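You operate a simulated robot arm through the tools that you are given. There is no shell and no other tool.

Carry out the task below with a simulated robot arm. There is one attempt and no reset: what you move stays moved.

TASK
Test tank A's relief lever, then check that the tank holds 2 bar.
Fine: blue air valve shut, lift the red lever till under 1 bar; refill, shut the air five seconds, reopen it.

The check looks at the end state, three seconds after you hand in, the way a careful person would. Anything else that was tipped, shoved, dropped, spilled or broken makes it a failure.

THE ROBOT
A 6-joint arm with a two-finger gripper, fixed in place. Base frame: the origin is on the floor under the middle of its stand, x ahead of it, y to its left, z up. Units: m, rad, N and s.
With the tool pointing down near the work surface it reaches from about 0.14 to 0.68 m from the base axis. Its first joint turns from -1.152 to 1.152 rad. Payload 2.45 kg.
The TCP is the grasp point between the finger pads, 0.03 m short of the fingertips. In the tool frame z runs along the fingers and y along their closing line. The gripper opens to 0.106 m; its body begins 0.079 m behind the TCP.
Orientation is that of the tool frame in the base frame, as a unit quaternion [x, y, z, w]. With the fingers straight down and closing along the base's y, the tool's x points along the base's -x, its y along +y and its z along -z.

THE INTERFACE
- The arm moves only by the tool apply_moves. Its argument "motion" is one flat list of numbers, 6 for each row, row after row: the shift along the tool's x, y, z in m, then the turn, a rotation vector about the tool's x, y, z in rad. In form: [tx, ty, tz, rx, ry, rz, tx, ty, tz, rx, ry, rz, ...]. A call has 1 to 20 rows; each row shifts and turns the commanded pose from where the row before left it, along the tool's axes as they then stand. "jaw" is the gripper command, from -1 (fully open) to 1 (shut), values between in proportion, set as the call begins (left out, the last holds). Rows are played at 5 a second. More than 0.05 m and 0.15 rad between two rows, or a gripper value outside its range, and nothing of the call is played. Where a pose cannot be reached the arm comes as near as it can. A force on the tool above 40 N (or 10 N above the force at the start of the call, whichever is more), or a blocked arm, ends the call early, and 0.2 s more pass. Each finger travels about 0.153 m/s and halts on what it meets, pressing with about 45 N; the grip force reading is that of the motor and also rises with nothing between the fingers. The clock runs only during rows and for 0.2 s after the last one: add rows that do not move to give the fingers time. It gives the time, the measured TCP pose, the force on the tool (base axes), the opening and the grip force at its end, in the units of the frame above (readings bear some noise), with the torque about the TCP (base axes, N m) and any sound that the robot's microphone picked up, and new pictures: "pictures" is both (left out), scene, wrist or none.
- Cameras (640 x 400 px; columns grow to the right, rows downward): "scene" is fixed at [0.0597, 0.4214, 1.3923]; the picture's right is [-0.69, -0.72, 0.00], its down [-0.48, 0.46, -0.74] and it looks along [0.54, -0.51, -0.67] (base axes); focal length 239 px, centre (320, 200). "wrist" rides on the gripper at [0.076, -0.002, -0.106] in the tool frame; the picture's right is [0.02, 1.00, 0.00], its down [-0.78, 0.02, -0.62] and it looks along [-0.62, 0.01, 0.78] (tool axes); focal length 247 px, centre (320, 200). There is no depth. A picture from a camera that has moved, and an enlarged one, comes with that camera's place and axes in the base frame and with its lens.
- enlarge(camera, box): a new picture of the part [left, top, right, bottom] of that camera's present view, enlarged. It takes no simulated time.
- hand_in(): hands the job in; it is judged then, once.

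Places have to be worked out from the pictures, the camera data and where the tool is seen. Open the gripper and draw the arm clear of the work before you hand the job in, unless the task says otherwise.

The tools are called after "Request:" as a command line: name --argument value ..., lists and objects as JSON in quotes. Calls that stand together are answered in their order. apply_moves: Moves the arm, as the interface text tells. Its arguments: {"type":"object","properties":{"motion":{"type":"array","items":{"type":"number"}},"jaw":{"type":"number"},"pictures":{"type":"string","enum":["both","scene","wrist","none"]}},"required":["motion"]} The other tools are called the same way: enlarge (camera, box) takes an enlarged picture of a part of a camera's view; hand_in () hands the job in.

At the start:

```text
time_s: 0.0
tcp_pos: [0.3152, 0.1305, 1.1731]
tcp_rot: [0.0, 1.0, 0.0, 0.0]
wrist_force: [0.0, -1.2, -0.6]
wrist_torque: [0.0, -0.02, -0.01]
finger_gap: 0.1059
grip_force: 0.1
```

scene: 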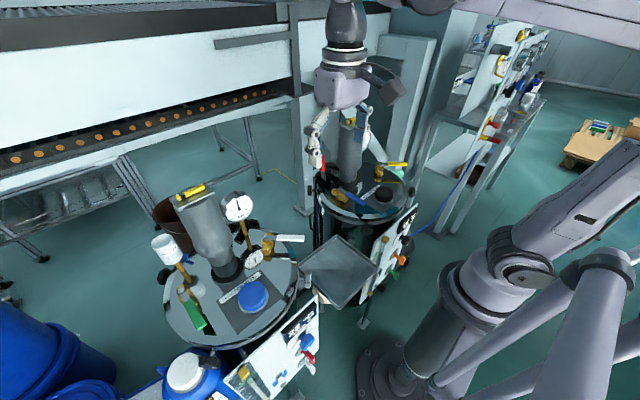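
wrist: 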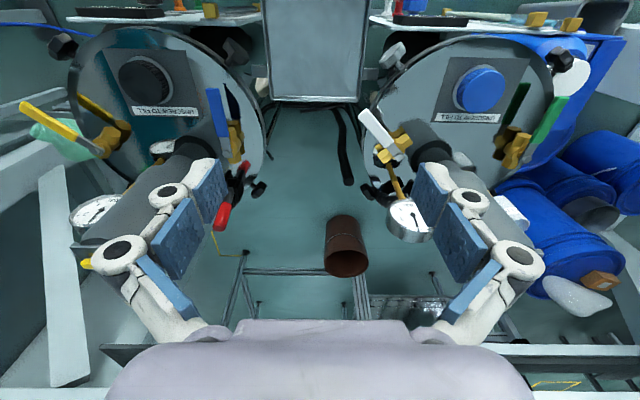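

I'll start by looking closely at both tanks and the labels before moving anything.

Request:
enlarge --camera "scene" --box '[140, 170, 320, 350]'

Request:
enlarge --camera "scene" --box '[290, 100, 430, 240]'

Request:
enlarge --camera "wrist" --box '[0, 0, 320, 280]'

Request:
enlarge --camera "wrist" --box '[320, 0, 640, 280]'

Request:
enlarge --camera "scene" --box '[200, 290, 340, 400]'

Request:
enlarge --camera "scene" --box '[340, 190, 440, 310]'

```text
2.22 times, centred on (230, 260) of scene
camera zoom: at [0.0597, 0.4214, 1.3923], right [-0.69, -0.72, 0.0], down [-0.48, 0.46, -0.74], along [0.54, -0.51, -0.67], focal length 530 px, centre (520, 67)
```

zoom: 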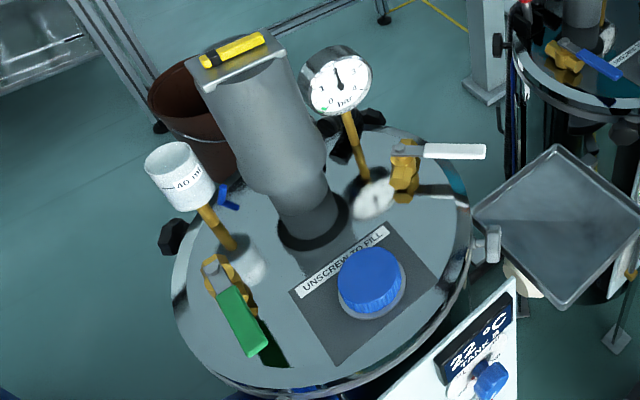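

```text
2.86 times, centred on (360, 170) of scene
camera zoom: at [0.0597, 0.4214, 1.3923], right [-0.69, -0.72, 0.0], down [-0.48, 0.46, -0.74], along [0.54, -0.51, -0.67], focal length 682 px, centre (206, 286)
```

zoom: 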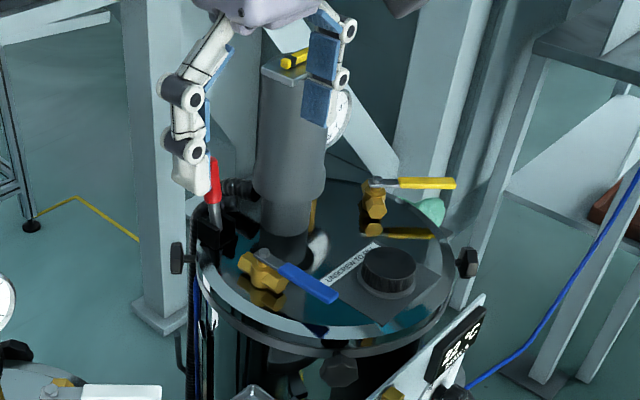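

```text
1.43 times, centred on (160, 140) of wrist
camera zoom: at [0.2402, 0.1289, 1.2798], right [-0.02, 1.0, 0.0], down [0.78, 0.02, 0.62], along [0.62, 0.01, -0.78], focal length 353 px, centre (549, 286)
```

zoom: 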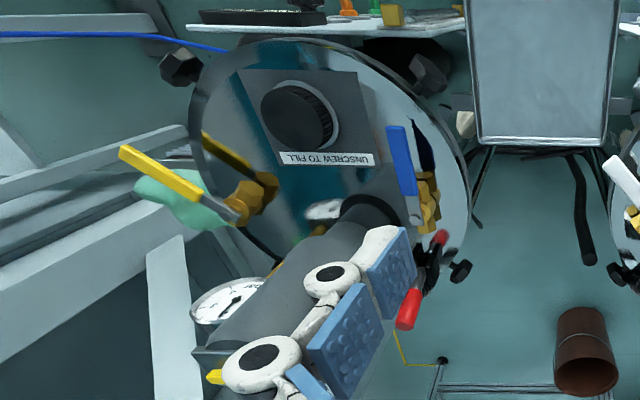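

```text
1.43 times, centred on (480, 140) of wrist
camera zoom: at [0.2402, 0.1289, 1.2798], right [-0.02, 1.0, 0.0], down [0.78, 0.02, 0.62], along [0.62, 0.01, -0.78], focal length 353 px, centre (91, 286)
```

zoom: 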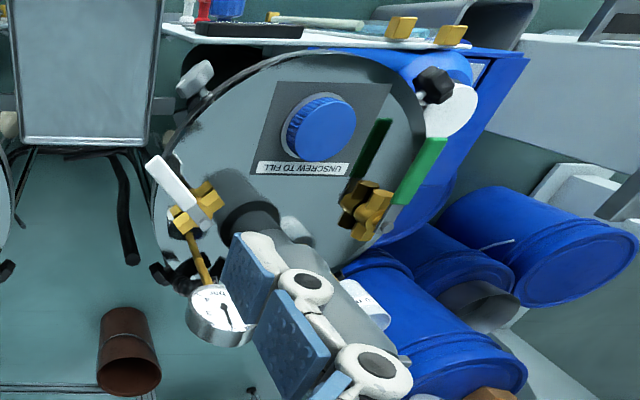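

```text
3.64 times, centred on (270, 345) of scene
camera zoom: at [0.0597, 0.4214, 1.3923], right [-0.69, -0.72, 0.0], down [-0.48, 0.46, -0.74], along [0.54, -0.51, -0.67], focal length 868 px, centre (502, -327)
```

zoom: 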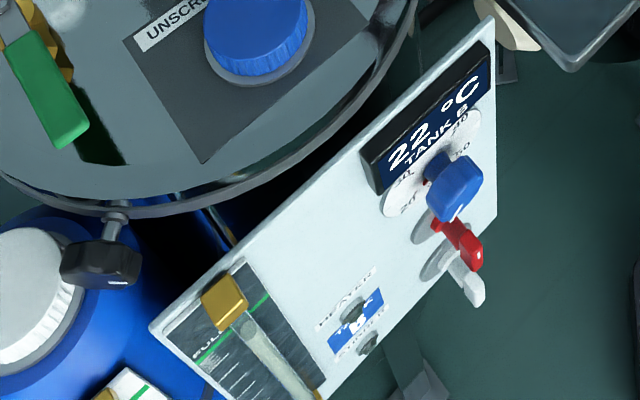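

```text
3.33 times, centred on (390, 250) of scene
camera zoom: at [0.0597, 0.4214, 1.3923], right [-0.69, -0.72, 0.0], down [-0.48, 0.46, -0.74], along [0.54, -0.51, -0.67], focal length 795 px, centre (87, 33)
```

zoom: 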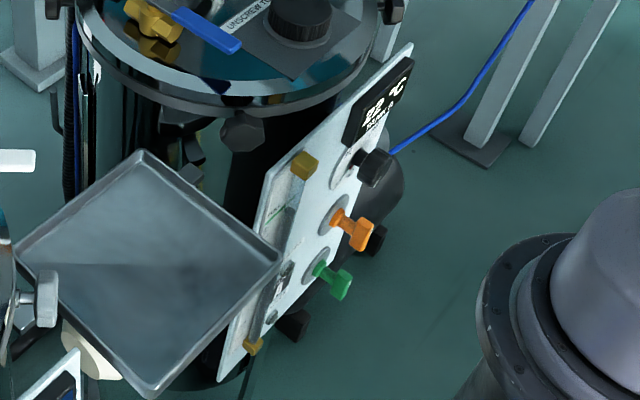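

The left pictures show tank B's panel on the +y side, so the tank with blue/yellow/red levers on the -y side should be tank A. I judge its lid at z≈0.9, agitator top ≈1.13, so I raise the tool first and then shift toward -y for a clear look at it.

Request:
apply_moves --motion '[0, 0, -0.04, 0, 0, 0, 0, 0, -0.04, 0, 0, 0, 0, 0, -0.04, 0, 0, 0, 0.03, -0.03, 0, 0, 0, 0, 0.03, -0.04, 0, 0, 0, 0, 0.02, -0.04, 0, 0, 0, 0, 0, -0.04, 0, 0, 0, 0]' --jaw -1

```text
time_s: 1.6
tcp_pos: [0.2338, -0.0201, 1.2943]
tcp_rot: [0.0, 1.0, -0.001, 0.0]
wrist_force: [0.4, 0.4, 0.3]
wrist_torque: [-0.01, -0.01, 0.01]
finger_gap: 0.106
grip_force: 0.1
camera wrist: at [0.1592, -0.0221, 1.4016], right [-0.02, 1.0, 0.0], down [0.78, 0.02, 0.62], along [0.62, 0.01, -0.78], focal length 247 px, centre (320, 200)
```

scene: 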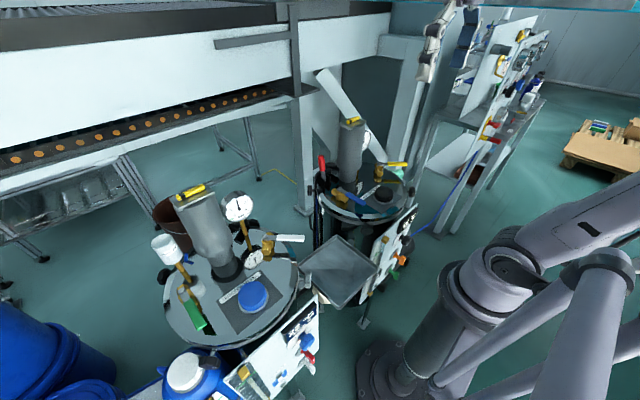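
wrist: 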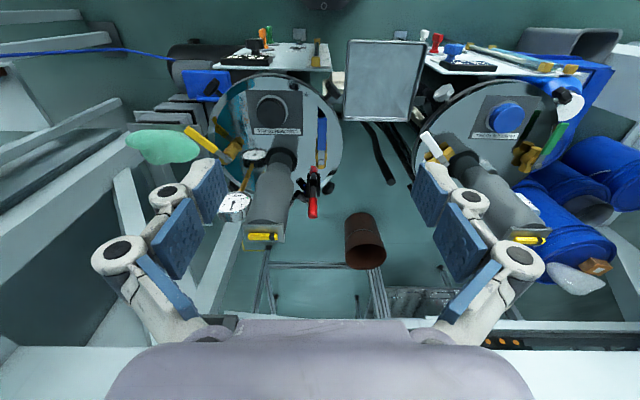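

Now tank A is unobstructed in the scene view; I zoom in on lever, gauge, valve and panel from both cameras.

Request:
enlarge --camera "scene" --box '[300, 105, 420, 225]'

Request:
enlarge --camera "wrist" --box '[190, 60, 370, 250]'

Request:
enlarge --camera "wrist" --box '[280, 110, 350, 220]'

Request:
enlarge --camera "scene" --box '[310, 145, 380, 215]'

Request:
enlarge --camera "wrist" --box '[210, 140, 290, 240]'

Request:
enlarge --camera "scene" --box '[355, 200, 425, 300]'

```text
3.33 times, centred on (360, 165) of scene
camera zoom: at [0.0597, 0.4214, 1.3923], right [-0.69, -0.72, 0.0], down [-0.48, 0.46, -0.74], along [0.54, -0.51, -0.67], focal length 795 px, centre (187, 317)
```

zoom: 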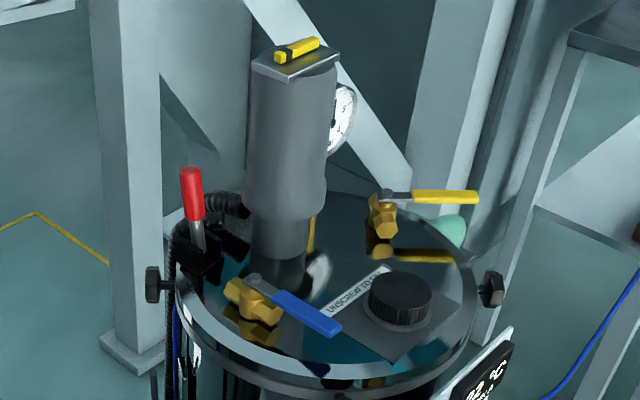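

```text
2.11 times, centred on (280, 155) of wrist
camera zoom: at [0.1592, -0.0221, 1.4016], right [-0.02, 1.0, 0.0], down [0.78, 0.02, 0.62], along [0.62, 0.01, -0.78], focal length 520 px, centre (404, 295)
```

zoom: 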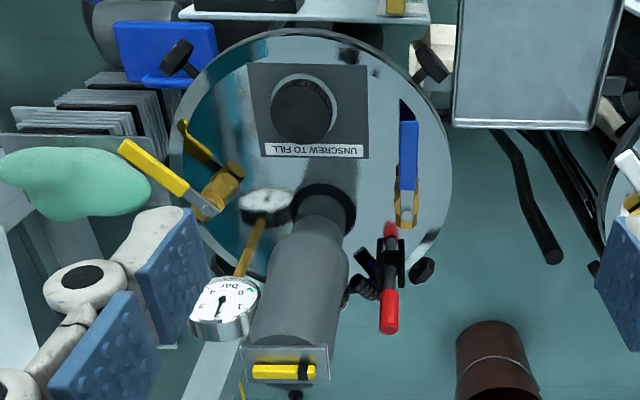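

```text
3.64 times, centred on (315, 165) of wrist
camera zoom: at [0.1592, -0.0221, 1.4016], right [-0.02, 1.0, 0.0], down [0.78, 0.02, 0.62], along [0.62, 0.01, -0.78], focal length 898 px, centre (338, 327)
```

zoom: 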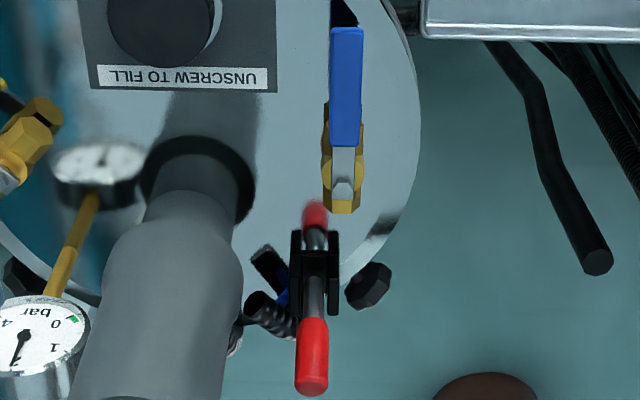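

```text
5.71 times, centred on (345, 180) of scene
camera zoom: at [0.0597, 0.4214, 1.3923], right [-0.69, -0.72, 0.0], down [-0.48, 0.46, -0.74], along [0.54, -0.51, -0.67], focal length 1364 px, centre (177, 314)
```

zoom: 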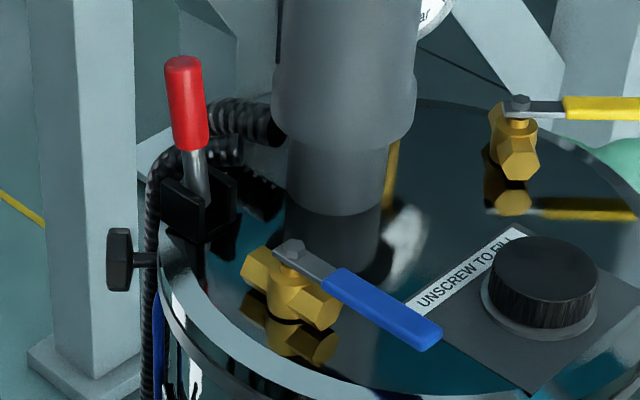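

```text
4.00 times, centred on (250, 190) of wrist
camera zoom: at [0.1592, -0.0221, 1.4016], right [-0.02, 1.0, 0.0], down [0.78, 0.02, 0.62], along [0.62, 0.01, -0.78], focal length 988 px, centre (600, 240)
```

zoom: 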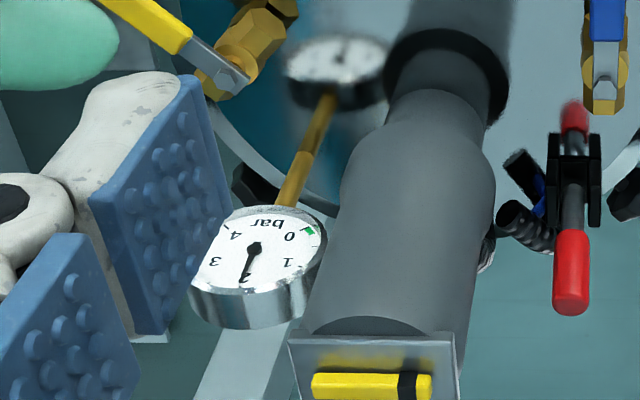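

```text
4.00 times, centred on (390, 250) of scene
camera zoom: at [0.0597, 0.4214, 1.3923], right [-0.69, -0.72, 0.0], down [-0.48, 0.46, -0.74], along [0.54, -0.51, -0.67], focal length 954 px, centre (40, 0)
```

zoom: 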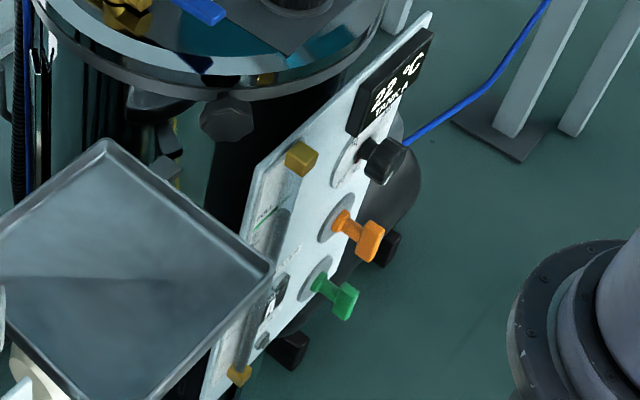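

Gauge A reads 2 bar with its dial facing up toward the base; the blue lever lies along its brass body (open), and the red lever stands near-vertical between two black cheeks at about (0.48, 0.0, 1.0). I go closer for a better look at the mechanisms.

Request:
apply_moves --motion '[-0.01, 0.015, 0.03, 0, 0, 0, -0.01, 0.015, 0.03, 0, 0, 0, -0.01, 0.015, 0.03, 0, 0, 0, -0.01, 0.015, 0.03, 0, 0, 0, -0.01, 0.0, 0.03, 0, 0, 0, 0, 0, 0, 0, 0, 0]'

```text
time_s: 3.0
tcp_pos: [0.2873, 0.0395, 1.146]
tcp_rot: [0.0, 1.0, 0.0, 0.0]
wrist_force: [1.4, -0.7, -0.4]
wrist_torque: [-0.02, -0.01, -0.02]
finger_gap: 0.1059
grip_force: 0.1
camera wrist: at [0.2118, 0.0379, 1.2517], right [-0.02, 1.0, 0.0], down [0.78, 0.02, 0.62], along [0.62, 0.01, -0.78], focal length 247 px, centre (320, 200)
```

scene: 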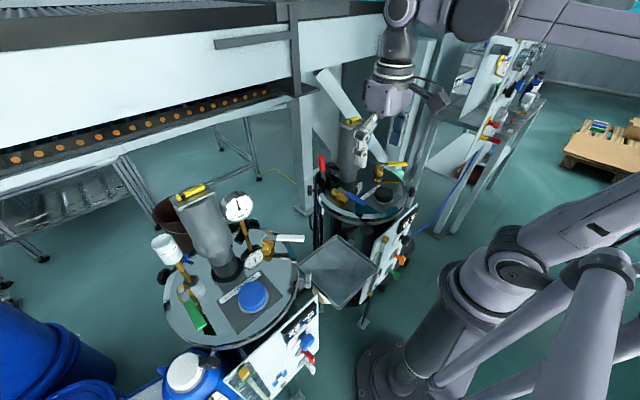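
wrist: 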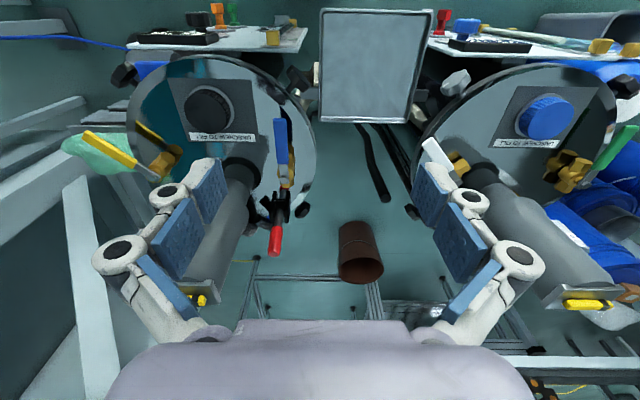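

Request:
enlarge --camera "wrist" --box '[230, 90, 320, 270]'

Request:
enlarge --camera "wrist" --box '[250, 170, 310, 260]'

Request:
enlarge --camera "wrist" --box '[255, 100, 305, 200]'

Request:
enlarge --camera "scene" --box '[310, 145, 350, 205]'

Request:
enlarge --camera "scene" --box '[160, 180, 310, 330]'

```text
2.22 times, centred on (275, 180) of wrist
camera zoom: at [0.2118, 0.0379, 1.2517], right [-0.02, 1.0, 0.0], down [0.78, 0.02, 0.62], along [0.62, 0.01, -0.78], focal length 549 px, centre (420, 244)
```

zoom: 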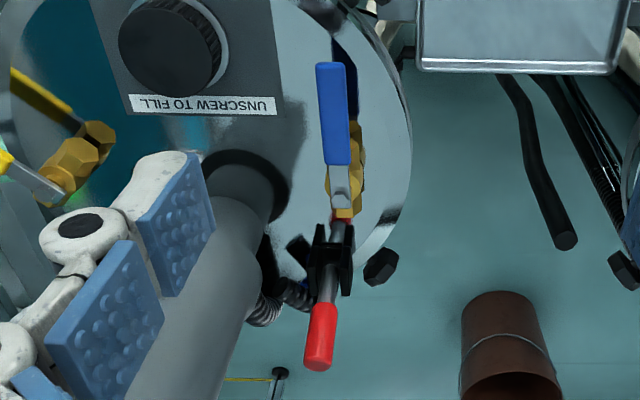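

```text
4.44 times, centred on (280, 215) of wrist
camera zoom: at [0.2118, 0.0379, 1.2517], right [-0.02, 1.0, 0.0], down [0.78, 0.02, 0.62], along [0.62, 0.01, -0.78], focal length 1098 px, centre (498, 133)
```

zoom: 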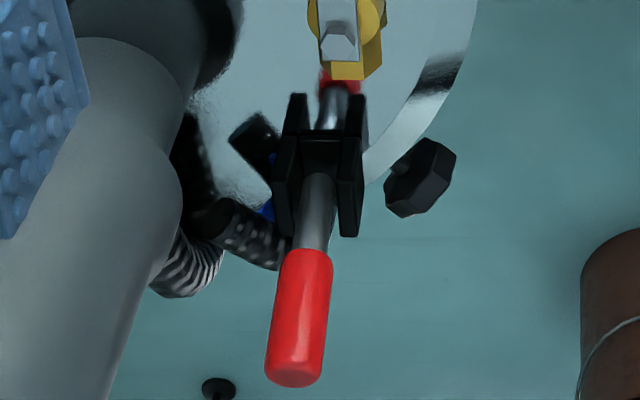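

```text
4.00 times, centred on (280, 150) of wrist
camera zoom: at [0.2118, 0.0379, 1.2517], right [-0.02, 1.0, 0.0], down [0.78, 0.02, 0.62], along [0.62, 0.01, -0.78], focal length 988 px, centre (480, 400)
```

zoom: 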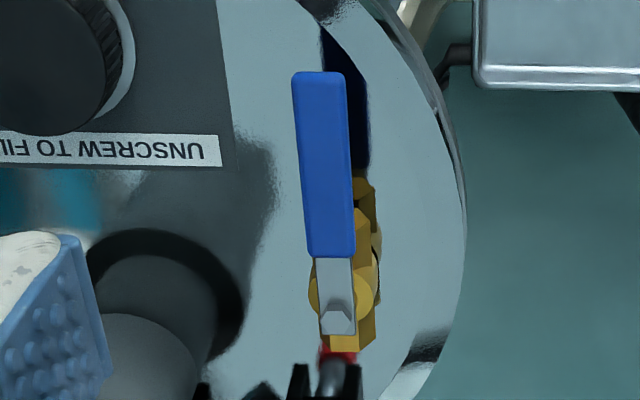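

```text
6.67 times, centred on (330, 175) of scene
camera zoom: at [0.0597, 0.4214, 1.3923], right [-0.69, -0.72, 0.0], down [-0.48, 0.46, -0.74], along [0.54, -0.51, -0.67], focal length 1591 px, centre (253, 367)
```

zoom: 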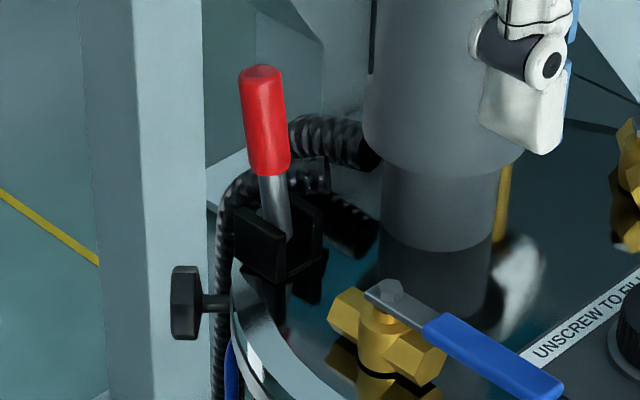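

```text
2.67 times, centred on (235, 255) of scene
camera zoom: at [0.0597, 0.4214, 1.3923], right [-0.69, -0.72, 0.0], down [-0.48, 0.46, -0.74], along [0.54, -0.51, -0.67], focal length 636 px, centre (547, 53)
```

zoom: 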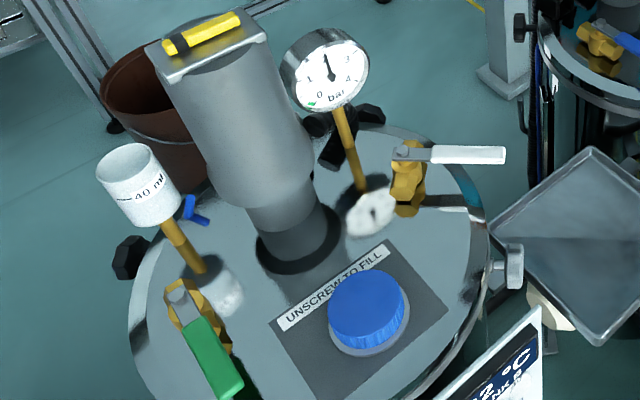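

Triangulating the two wrist views: blue lever pivot ≈(0.432, -0.015, 0.925) with its tip at x≈0.333, red lever tip ≈(0.535, -0.032, 0.987) leaning slightly to +x, lid z≈0.862, agitator ≈(0.475, -0.117). I move to the gap between the tanks and turn the tool so the wrist camera looks toward -y at the red lever from the side.

Request:
apply_moves --motion '[0, 0.04, 0, 0, 0, 0, 0, 0.04, 0, 0, 0, 0, -0.043, 0, 0, 0, 0, 0, -0.043, 0, 0, 0, 0, 0, -0.043, 0, 0, 0, 0, 0, -0.043, 0, 0, 0, 0, 0, -0.043, 0, 0, 0, 0, 0, 0, 0, 0, 0, 0, 0.1428, 0, 0, 0, 0, 0, 0.1428, 0, 0, 0, 0, 0, 0.1428, 0, 0, 0, 0, 0, 0.1428, 0, 0, 0, 0, 0, 0.1428, 0, 0, 0, 0, 0, 0.1428, 0, 0, 0, 0, 0, 0.1428, 0, 0, 0, 0, 0, 0.1428, 0, 0, 0, 0, 0, 0.1428, 0, 0, 0, 0, 0, 0.1428, 0, 0, 0, 0, 0, 0.1428]'

```text
time_s: 6.8
tcp_pos: [0.5012, 0.121, 1.1427]
tcp_rot: [0.707, 0.707, 0.0, 0.0]
wrist_force: [0.8, 0.3, -0.5]
wrist_torque: [0.05, 0.0, 0.01]
finger_gap: 0.1061
grip_force: 0.1
camera wrist: at [0.5, 0.1971, 1.2503], right [1.0, 0.02, 0.0], down [0.02, -0.78, 0.62], along [0.01, -0.62, -0.78], focal length 247 px, centre (320, 200)
```

scene: 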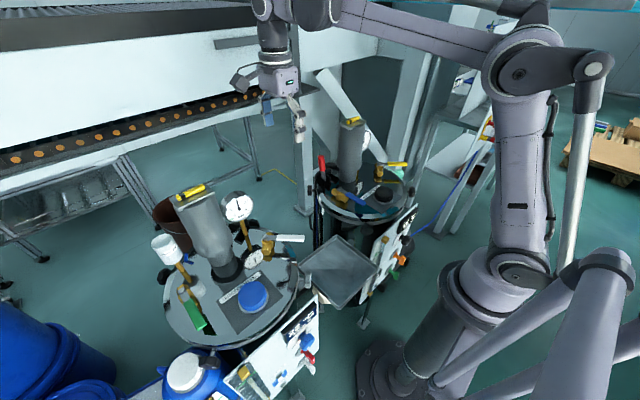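
wrist: 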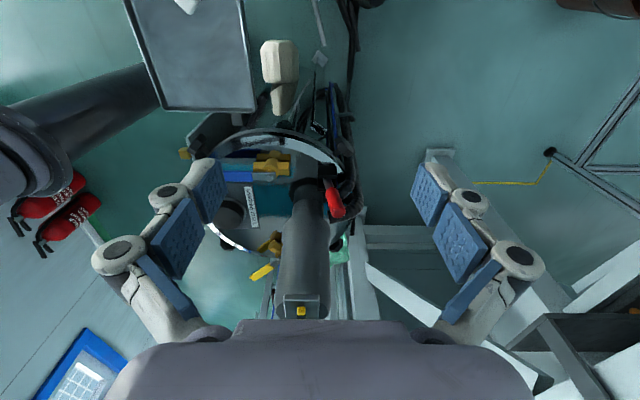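

The side view shows the red lever tilted; I zoom in on it and on the blue valve.

Request:
enlarge --camera "wrist" --box '[300, 130, 370, 240]'

Request:
enlarge --camera "wrist" --box '[220, 120, 370, 280]'

Request:
enlarge --camera "wrist" --box '[220, 130, 300, 200]'

Request:
enlarge --camera "scene" --box '[355, 210, 425, 270]'

```text
3.64 times, centred on (335, 185) of wrist
camera zoom: at [0.5, 0.1971, 1.2503], right [1.0, 0.02, 0.0], down [0.02, -0.78, 0.62], along [0.01, -0.62, -0.78], focal length 898 px, centre (266, 254)
```

zoom: 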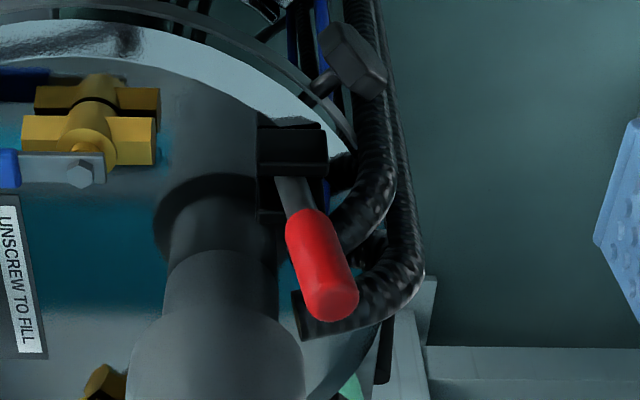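

```text
2.50 times, centred on (295, 200) of wrist
camera zoom: at [0.5, 0.1971, 1.2503], right [1.0, 0.02, 0.0], down [0.02, -0.78, 0.62], along [0.01, -0.62, -0.78], focal length 617 px, centre (382, 200)
```

zoom: 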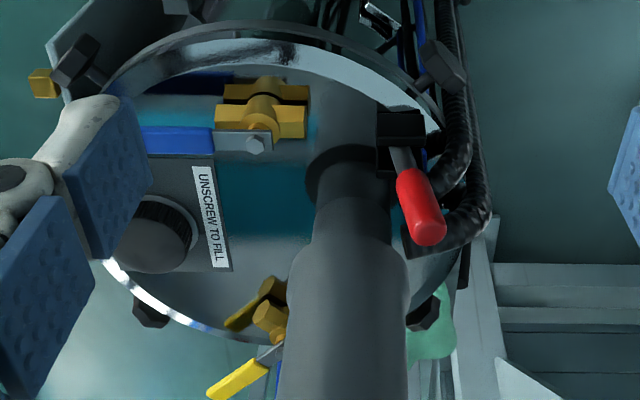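

```text
5.71 times, centred on (260, 165) of wrist
camera zoom: at [0.5, 0.1971, 1.2503], right [1.0, 0.02, 0.0], down [0.02, -0.78, 0.62], along [0.01, -0.62, -0.78], focal length 1411 px, centre (663, 400)
```

zoom: 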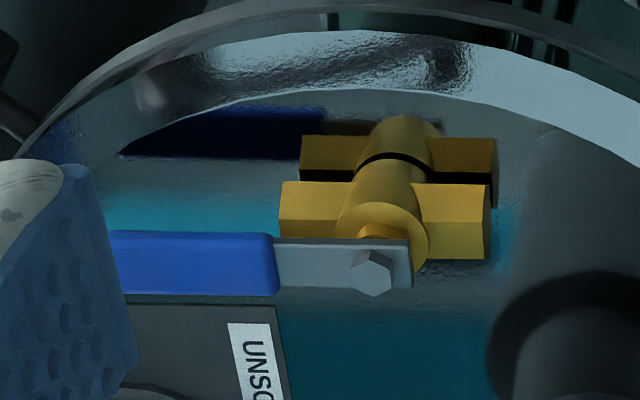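

```text
6.67 times, centred on (390, 240) of scene
camera zoom: at [0.0597, 0.4214, 1.3923], right [-0.69, -0.72, 0.0], down [-0.48, 0.46, -0.74], along [0.54, -0.51, -0.67], focal length 1591 px, centre (-147, -67)
```

zoom: 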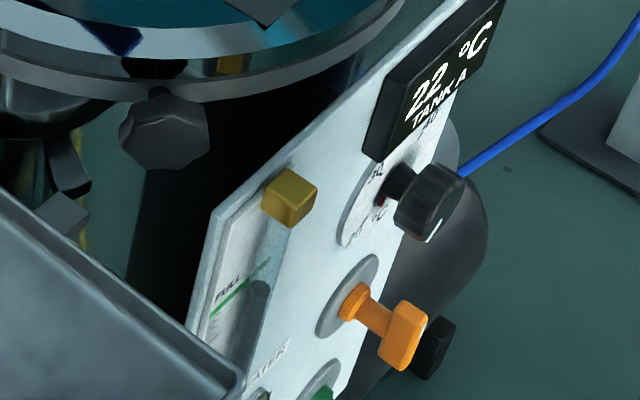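

"TANK A" is confirmed on its panel. The blue valve body runs along x with the lever along it (open), so shutting is a quarter turn; the agitator blocks the -y side, so it must swing toward +y. I turn the tool back, narrow the jaws to ~0.037 m, and move above the blue grip at (0.352, -0.015).

Request:
apply_moves --motion '[0, 0, 0, 0, 0, -0.1428, 0, 0, 0, 0, 0, -0.1428, 0, 0, 0, 0, 0, -0.1428, 0, 0, 0, 0, 0, -0.1428, 0, 0, 0, 0, 0, -0.1428, 0, 0, 0, 0, 0, -0.1428, 0, 0, 0, 0, 0, -0.1428, 0, 0, 0, 0, 0, -0.1428, 0, 0, 0, 0, 0, -0.1428, 0, 0, 0, 0, 0, -0.1428, 0, 0, 0, 0, 0, -0.1428, 0.037, 0, 0, 0, 0, 0, 0.037, 0, 0, 0, 0, 0, 0.037, 0, 0, 0, 0, 0, 0.037, 0, 0, 0, 0, 0, 0, -0.045, 0, 0, 0, 0, 0, -0.045, 0, 0, 0, 0, 0, -0.0455, 0, 0, 0, 0, 0, 0, 0, 0, 0, 0]' --jaw 0.3

```text
time_s: 10.8
tcp_pos: [0.3521, -0.0143, 1.1403]
tcp_rot: [-0.001, 1.0, 0.0, 0.0]
wrist_force: [0.1, 0.0, -0.6]
wrist_torque: [0.01, 0.01, -0.02]
finger_gap: 0.0371
grip_force: 0.2
camera wrist: at [0.2772, -0.0161, 1.2474], right [-0.02, 1.0, 0.0], down [0.78, 0.02, 0.62], along [0.62, 0.01, -0.78], focal length 247 px, centre (320, 200)
```

scene: 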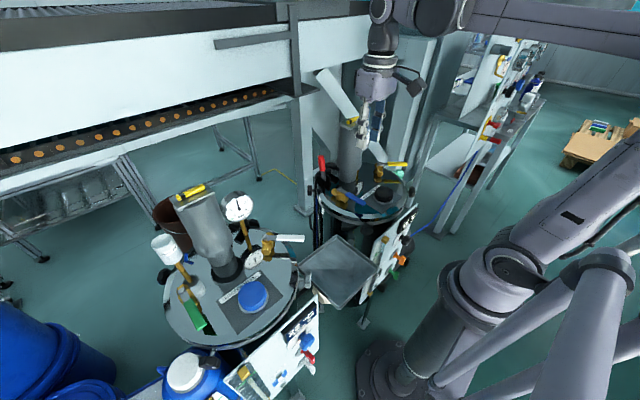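
wrist: 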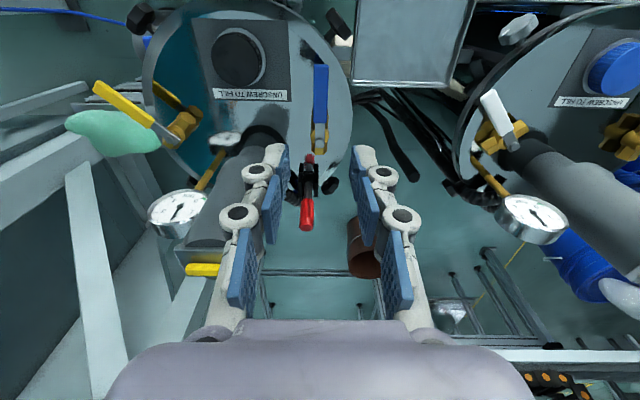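

The blue grip lies right between the fingers' line at y≈-0.015. I descend straight down to just above the lever and check.

Request:
apply_moves --motion '[0, -0.001, 0.04, 0, 0, 0, 0, 0, 0.04, 0, 0, 0, 0, 0, 0.04, 0, 0, 0, 0, 0, 0.04, 0, 0, 0, 0, 0, 0, 0, 0, 0]'

Request:
enlarge --camera "wrist" --box '[220, 60, 420, 260]'

Request:
enlarge --camera "scene" --box '[310, 130, 430, 230]'

```text
time_s: 12.0
tcp_pos: [0.3515, -0.0162, 0.9786]
tcp_rot: [0.0, 1.0, 0.0, 0.0]
wrist_force: [-0.3, -0.6, -0.6]
wrist_torque: [0.03, -0.01, -0.01]
finger_gap: 0.037
grip_force: 0.0
camera wrist: at [0.2767, -0.0186, 1.0864], right [-0.02, 1.0, 0.0], down [0.78, 0.02, 0.62], along [0.62, 0.01, -0.78], focal length 247 px, centre (320, 200)
```

scene: 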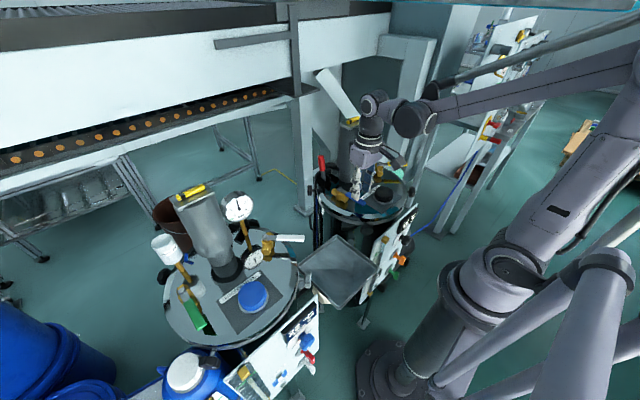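
wrist: 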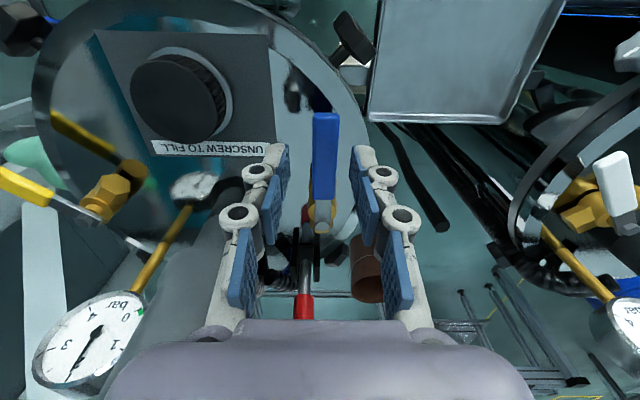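

```text
2.00 times, centred on (320, 160) of wrist
camera zoom: at [0.2767, -0.0186, 1.0864], right [-0.02, 1.0, 0.0], down [0.78, 0.02, 0.62], along [0.62, 0.01, -0.78], focal length 494 px, centre (320, 280)
```

zoom: 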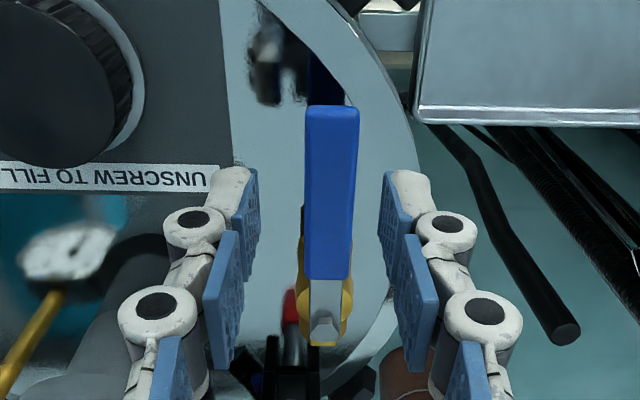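

```text
4.00 times, centred on (370, 180) of scene
camera zoom: at [0.0597, 0.4214, 1.3923], right [-0.69, -0.72, 0.0], down [-0.48, 0.46, -0.74], along [0.54, -0.51, -0.67], focal length 954 px, centre (120, 280)
```

zoom: 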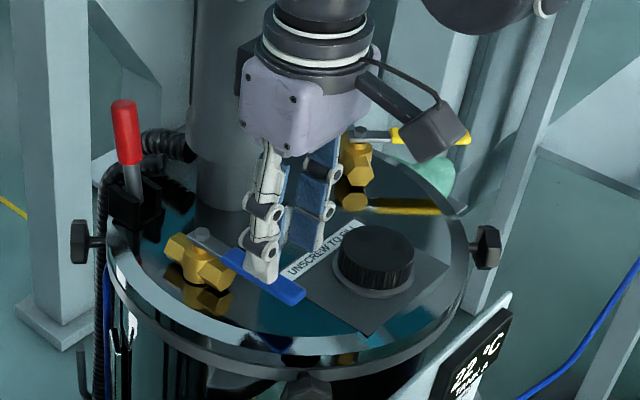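

The blue grip is centred between the open fingers with good clearance from the cap. I lower the last ~0.047 m so the finger tips straddle the grip.

Request:
apply_moves --motion '[0, 0.001, 0.024, 0, 0, 0, 0, 0, 0.024, 0, 0, 0, 0, 0, 0, 0, 0, 0]'

Request:
enlarge --camera "wrist" --box '[220, 60, 420, 260]'

Request:
enlarge --camera "scene" --box '[310, 130, 430, 230]'

```text
time_s: 12.8
tcp_pos: [0.3513, -0.0142, 0.9322]
tcp_rot: [0.0, 1.0, 0.0, 0.0]
wrist_force: [0.1, 0.2, 0.7]
wrist_torque: [0.01, -0.02, -0.02]
finger_gap: 0.0371
grip_force: 0.2
camera wrist: at [0.2763, -0.0166, 1.0389], right [-0.02, 1.0, 0.0], down [0.78, 0.02, 0.62], along [0.62, 0.01, -0.78], focal length 247 px, centre (320, 200)
```

scene: 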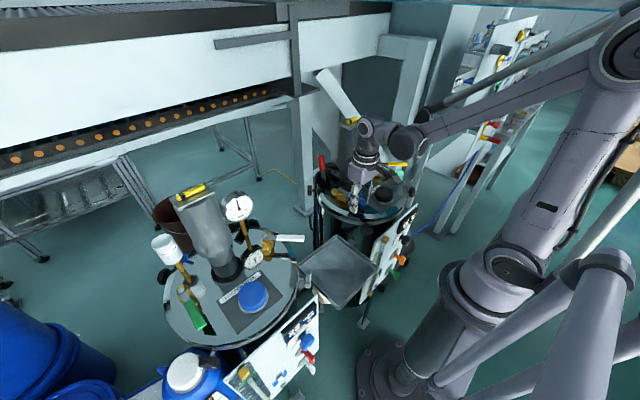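
wrist: 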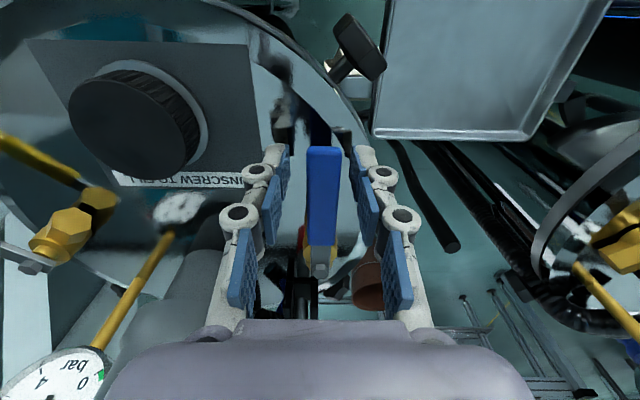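

```text
2.00 times, centred on (320, 160) of wrist
camera zoom: at [0.2763, -0.0166, 1.0389], right [-0.02, 1.0, 0.0], down [0.78, 0.02, 0.62], along [0.62, 0.01, -0.78], focal length 494 px, centre (320, 280)
```

zoom: 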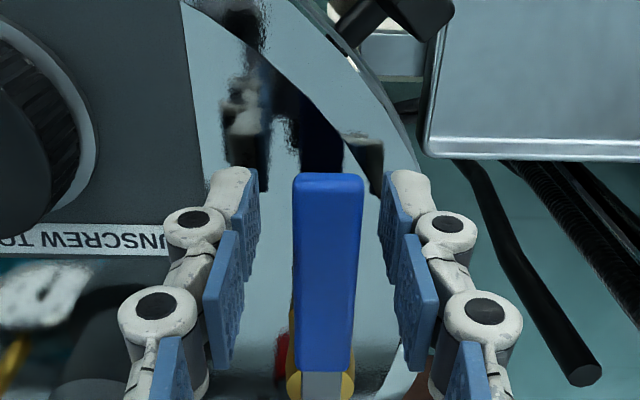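

```text
4.00 times, centred on (370, 180) of scene
camera zoom: at [0.0597, 0.4214, 1.3923], right [-0.69, -0.72, 0.0], down [-0.48, 0.46, -0.74], along [0.54, -0.51, -0.67], focal length 954 px, centre (120, 280)
```

zoom: 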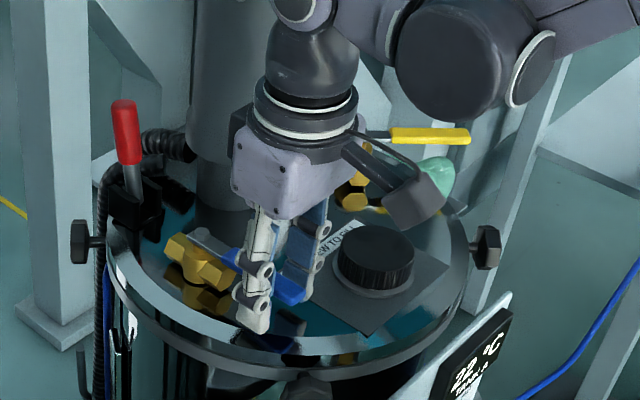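

The fingers straddle the blue grip cleanly. I close to a loose cage (~0.026 m) and start an arc about the pivot toward +y, a small portion first to check that the lever follows and forces stay low.

Request:
apply_moves --motion '[0, 0, 0, 0, 0, 0, -0.0004, 0.008, 0, 0, 0, 0.1, -0.0004, 0.008, 0, 0, 0, 0.1, -0.0004, 0.008, 0, 0, 0, 0.1, -0.0004, 0.008, 0, 0, 0, 0.1]' --jaw 0.51

Request:
enlarge --camera "wrist" --box '[220, 60, 420, 260]'

```text
time_s: 14.0
tcp_pos: [0.3576, 0.0173, 0.9348]
tcp_rot: [0.199, 0.98, 0.0, 0.0]
wrist_force: [0.2, -0.9, -0.9]
wrist_torque: [0.0, 0.0, 0.04]
finger_gap: 0.0265
grip_force: 0.9
camera wrist: at [0.2877, 0.0455, 1.0411], right [0.37, 0.93, 0.0], down [0.73, -0.29, 0.62], along [0.58, -0.23, -0.78], focal length 247 px, centre (320, 200)
```

scene: 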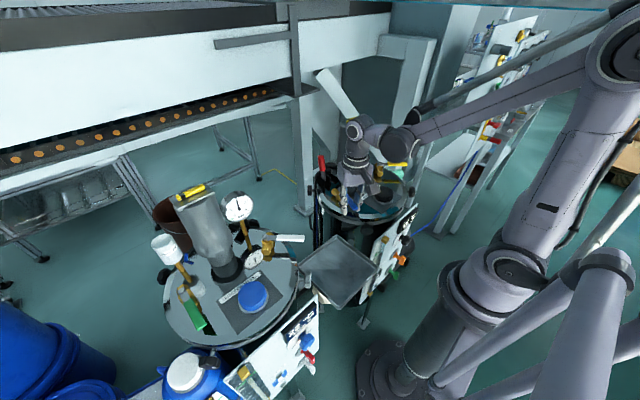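
wrist: 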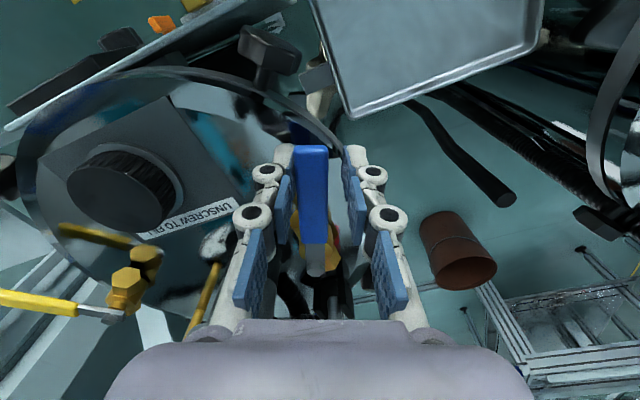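

```text
2.00 times, centred on (320, 160) of wrist
camera zoom: at [0.2877, 0.0455, 1.0411], right [0.37, 0.93, 0.0], down [0.73, -0.29, 0.62], along [0.58, -0.23, -0.78], focal length 494 px, centre (320, 280)
```

zoom: 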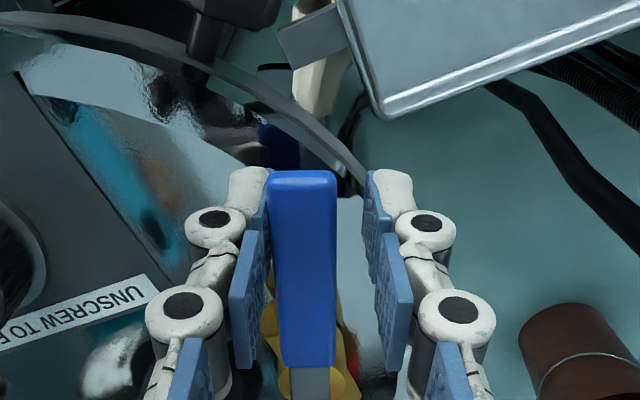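

The lever follows toward +y with almost no force. I continue the arc to about 1.5 rad.

Request:
apply_moves --motion '[-0.0004, 0.008, 0, 0, 0, 0.1, -0.0004, 0.008, 0, 0, 0, 0.1, -0.0004, 0.008, 0, 0, 0, 0.1, -0.0004, 0.008, 0, 0, 0, 0.1, -0.0004, 0.008, 0, 0, 0, 0.1, -0.0004, 0.008, 0, 0, 0, 0.1, -0.0004, 0.008, 0, 0, 0, 0.1, -0.0004, 0.008, 0, 0, 0, 0.1, -0.0004, 0.008, 0, 0, 0, 0.1, -0.0004, 0.008, 0, 0, 0, 0.1, -0.0004, 0.008, 0, 0, 0, 0.1]'

Request:
enlarge --camera "wrist" --box '[220, 60, 420, 260]'

Request:
enlarge --camera "scene" --box '[290, 110, 430, 230]'

```text
time_s: 16.4
tcp_pos: [0.4269, 0.0651, 0.934]
tcp_rot: [0.682, 0.732, 0.001, 0.0]
wrist_force: [-1.7, -0.9, -0.1]
wrist_torque: [-0.04, 0.0, -0.02]
finger_gap: 0.0272
grip_force: 1.1
camera wrist: at [0.4216, 0.1412, 1.0419], right [1.0, 0.09, 0.0], down [0.07, -0.78, 0.62], along [0.06, -0.62, -0.78], focal length 247 px, centre (320, 200)
```

scene: 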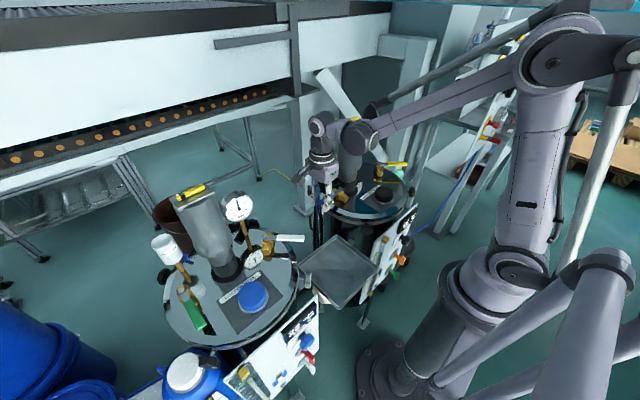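
wrist: 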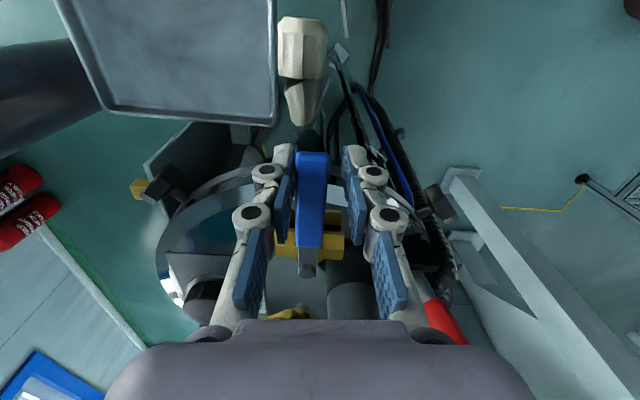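

```text
2.00 times, centred on (320, 160) of wrist
camera zoom: at [0.4216, 0.1412, 1.0419], right [1.0, 0.09, 0.0], down [0.07, -0.78, 0.62], along [0.06, -0.62, -0.78], focal length 494 px, centre (320, 280)
```

zoom: 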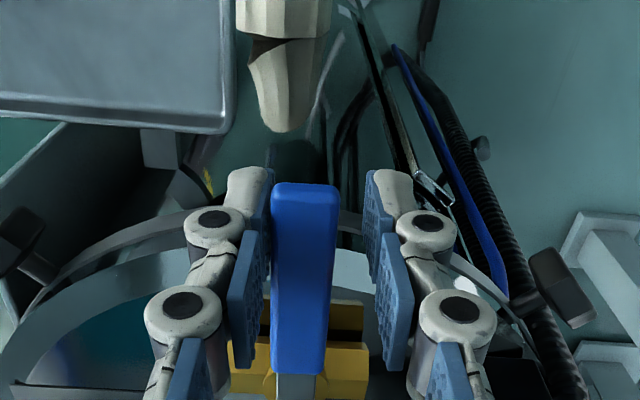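

```text
3.33 times, centred on (360, 170) of scene
camera zoom: at [0.0597, 0.4214, 1.3923], right [-0.69, -0.72, 0.0], down [-0.48, 0.46, -0.74], along [0.54, -0.51, -0.67], focal length 795 px, centre (187, 300)
```

zoom: 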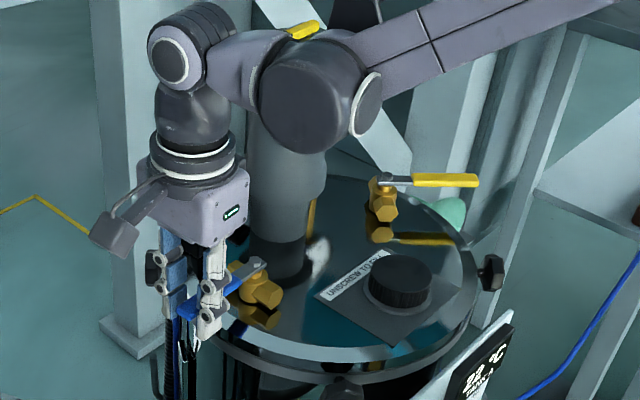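

The lever is about 3-5° short of crosswise; I nudge a little further to reach the shut stop.

Request:
apply_moves --motion '[-0.0001, 0.004, 0, 0, 0, 0.05, -0.0001, 0.004, 0, 0, 0, 0.05, -0.0001, 0.0032, 0, 0, 0, 0.04, 0, 0, 0, 0, 0, 0]'

Request:
enlarge --camera "wrist" --box '[220, 60, 420, 260]'

```text
time_s: 17.4
tcp_pos: [0.4358, 0.0647, 0.9331]
tcp_rot: [0.732, 0.681, -0.002, -0.001]
wrist_force: [-20.9, -6.4, -5.1]
wrist_torque: [-0.12, 0.12, 0.37]
finger_gap: 0.0394
grip_force: 10.5
camera wrist: at [0.4421, 0.1412, 1.0412], right [1.0, -0.05, -0.01], down [-0.03, -0.78, 0.62], along [-0.03, -0.62, -0.78], focal length 247 px, centre (320, 200)
```

scene: 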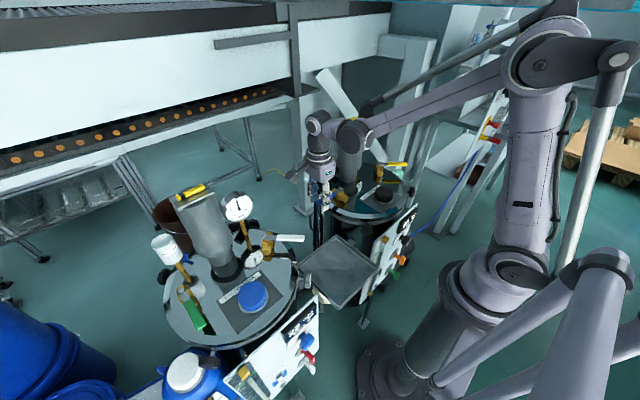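
wrist: 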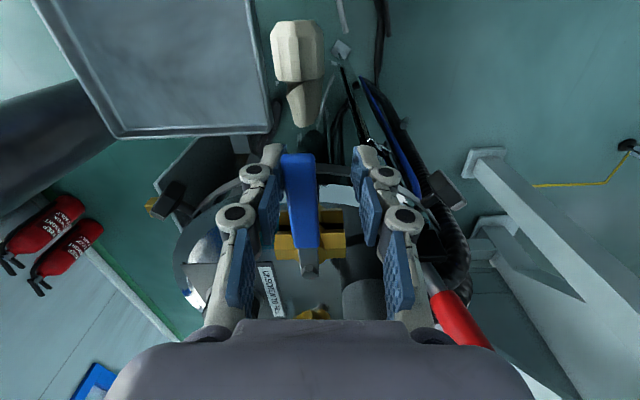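

```text
2.00 times, centred on (320, 160) of wrist
camera zoom: at [0.4421, 0.1412, 1.0412], right [1.0, -0.05, -0.01], down [-0.03, -0.78, 0.62], along [-0.03, -0.62, -0.78], focal length 494 px, centre (320, 280)
```

zoom: 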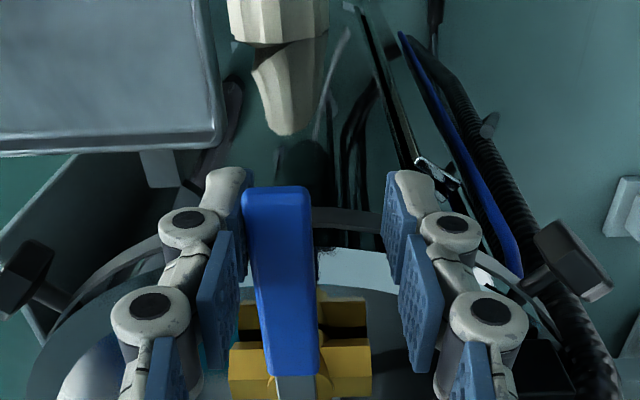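

The force (-21 N) shows the lever is hard against its shut stop, crosswise to the body. I open the jaws off it, rise straight up, square the tool and tilt it 35° so the fingers point down and toward -y for the red lever.

Request:
apply_moves --motion '[0, 0, 0, 0, 0, 0, 0, 0, 0, 0, 0, 0, 0, 0, -0.04, 0, 0, 0, 0, 0, -0.04, 0, 0, 0, 0, 0, -0.04, 0, 0, 0, 0, 0, -0.04, 0, 0, 0, 0, 0, 0, 0, 0, -0.07, 0, 0, 0, 0, -0.122, 0, 0, 0, 0, 0, -0.122, 0, 0, 0, 0, 0, -0.122, 0, 0, 0, 0, 0, -0.122, 0, 0, 0, 0, 0, -0.122, 0, 0, 0, 0, 0, 0, 0]' --jaw 0.05

Request:
enlarge --camera "scene" --box '[290, 110, 430, 230]'

Request:
enlarge --camera "wrist" --box '[220, 60, 460, 260]'

```text
time_s: 20.2
tcp_pos: [0.4391, 0.0653, 1.095]
tcp_rot: [0.674, 0.674, -0.213, 0.213]
wrist_force: [-0.2, 0.1, 0.0]
wrist_torque: [-0.01, 0.03, -0.01]
finger_gap: 0.0503
grip_force: 0.0
camera wrist: at [0.4375, 0.1887, 1.1387], right [1.0, 0.02, -0.01], down [0.02, -0.28, 0.96], along [0.01, -0.96, -0.28], focal length 247 px, centre (320, 200)
```

scene: 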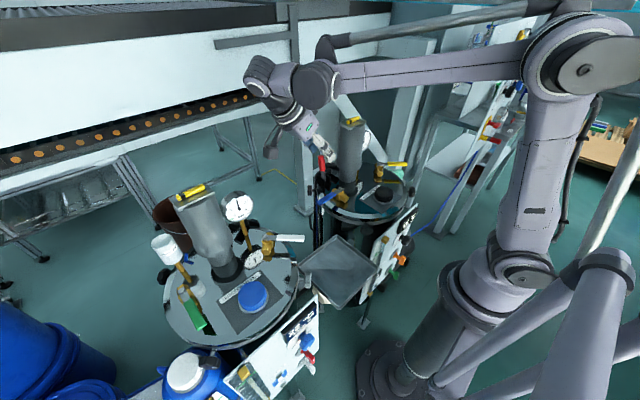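
wrist: 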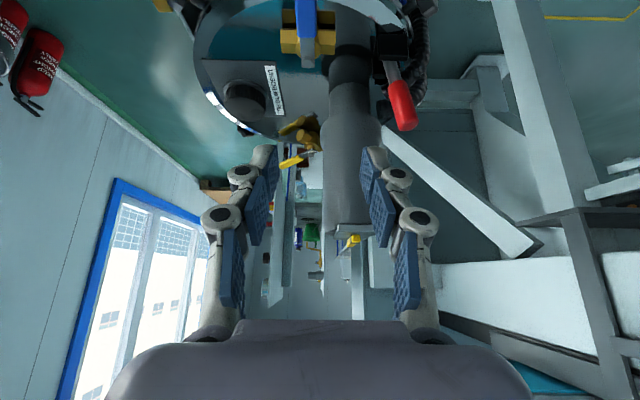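

```text
3.33 times, centred on (360, 170) of scene
camera zoom: at [0.0597, 0.4214, 1.3923], right [-0.69, -0.72, 0.0], down [-0.48, 0.46, -0.74], along [0.54, -0.51, -0.67], focal length 795 px, centre (187, 300)
```

zoom: 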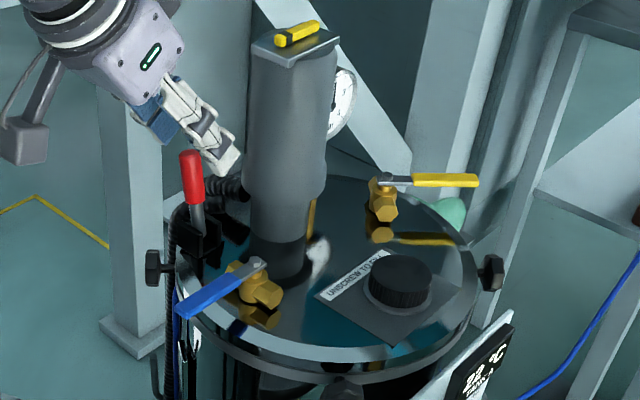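

```text
2.00 times, centred on (340, 160) of wrist
camera zoom: at [0.4375, 0.1887, 1.1387], right [1.0, 0.02, -0.01], down [0.02, -0.28, 0.96], along [0.01, -0.96, -0.28], focal length 494 px, centre (280, 280)
```

zoom: 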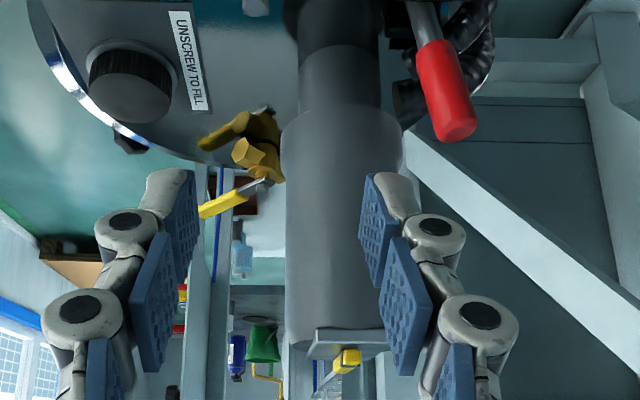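

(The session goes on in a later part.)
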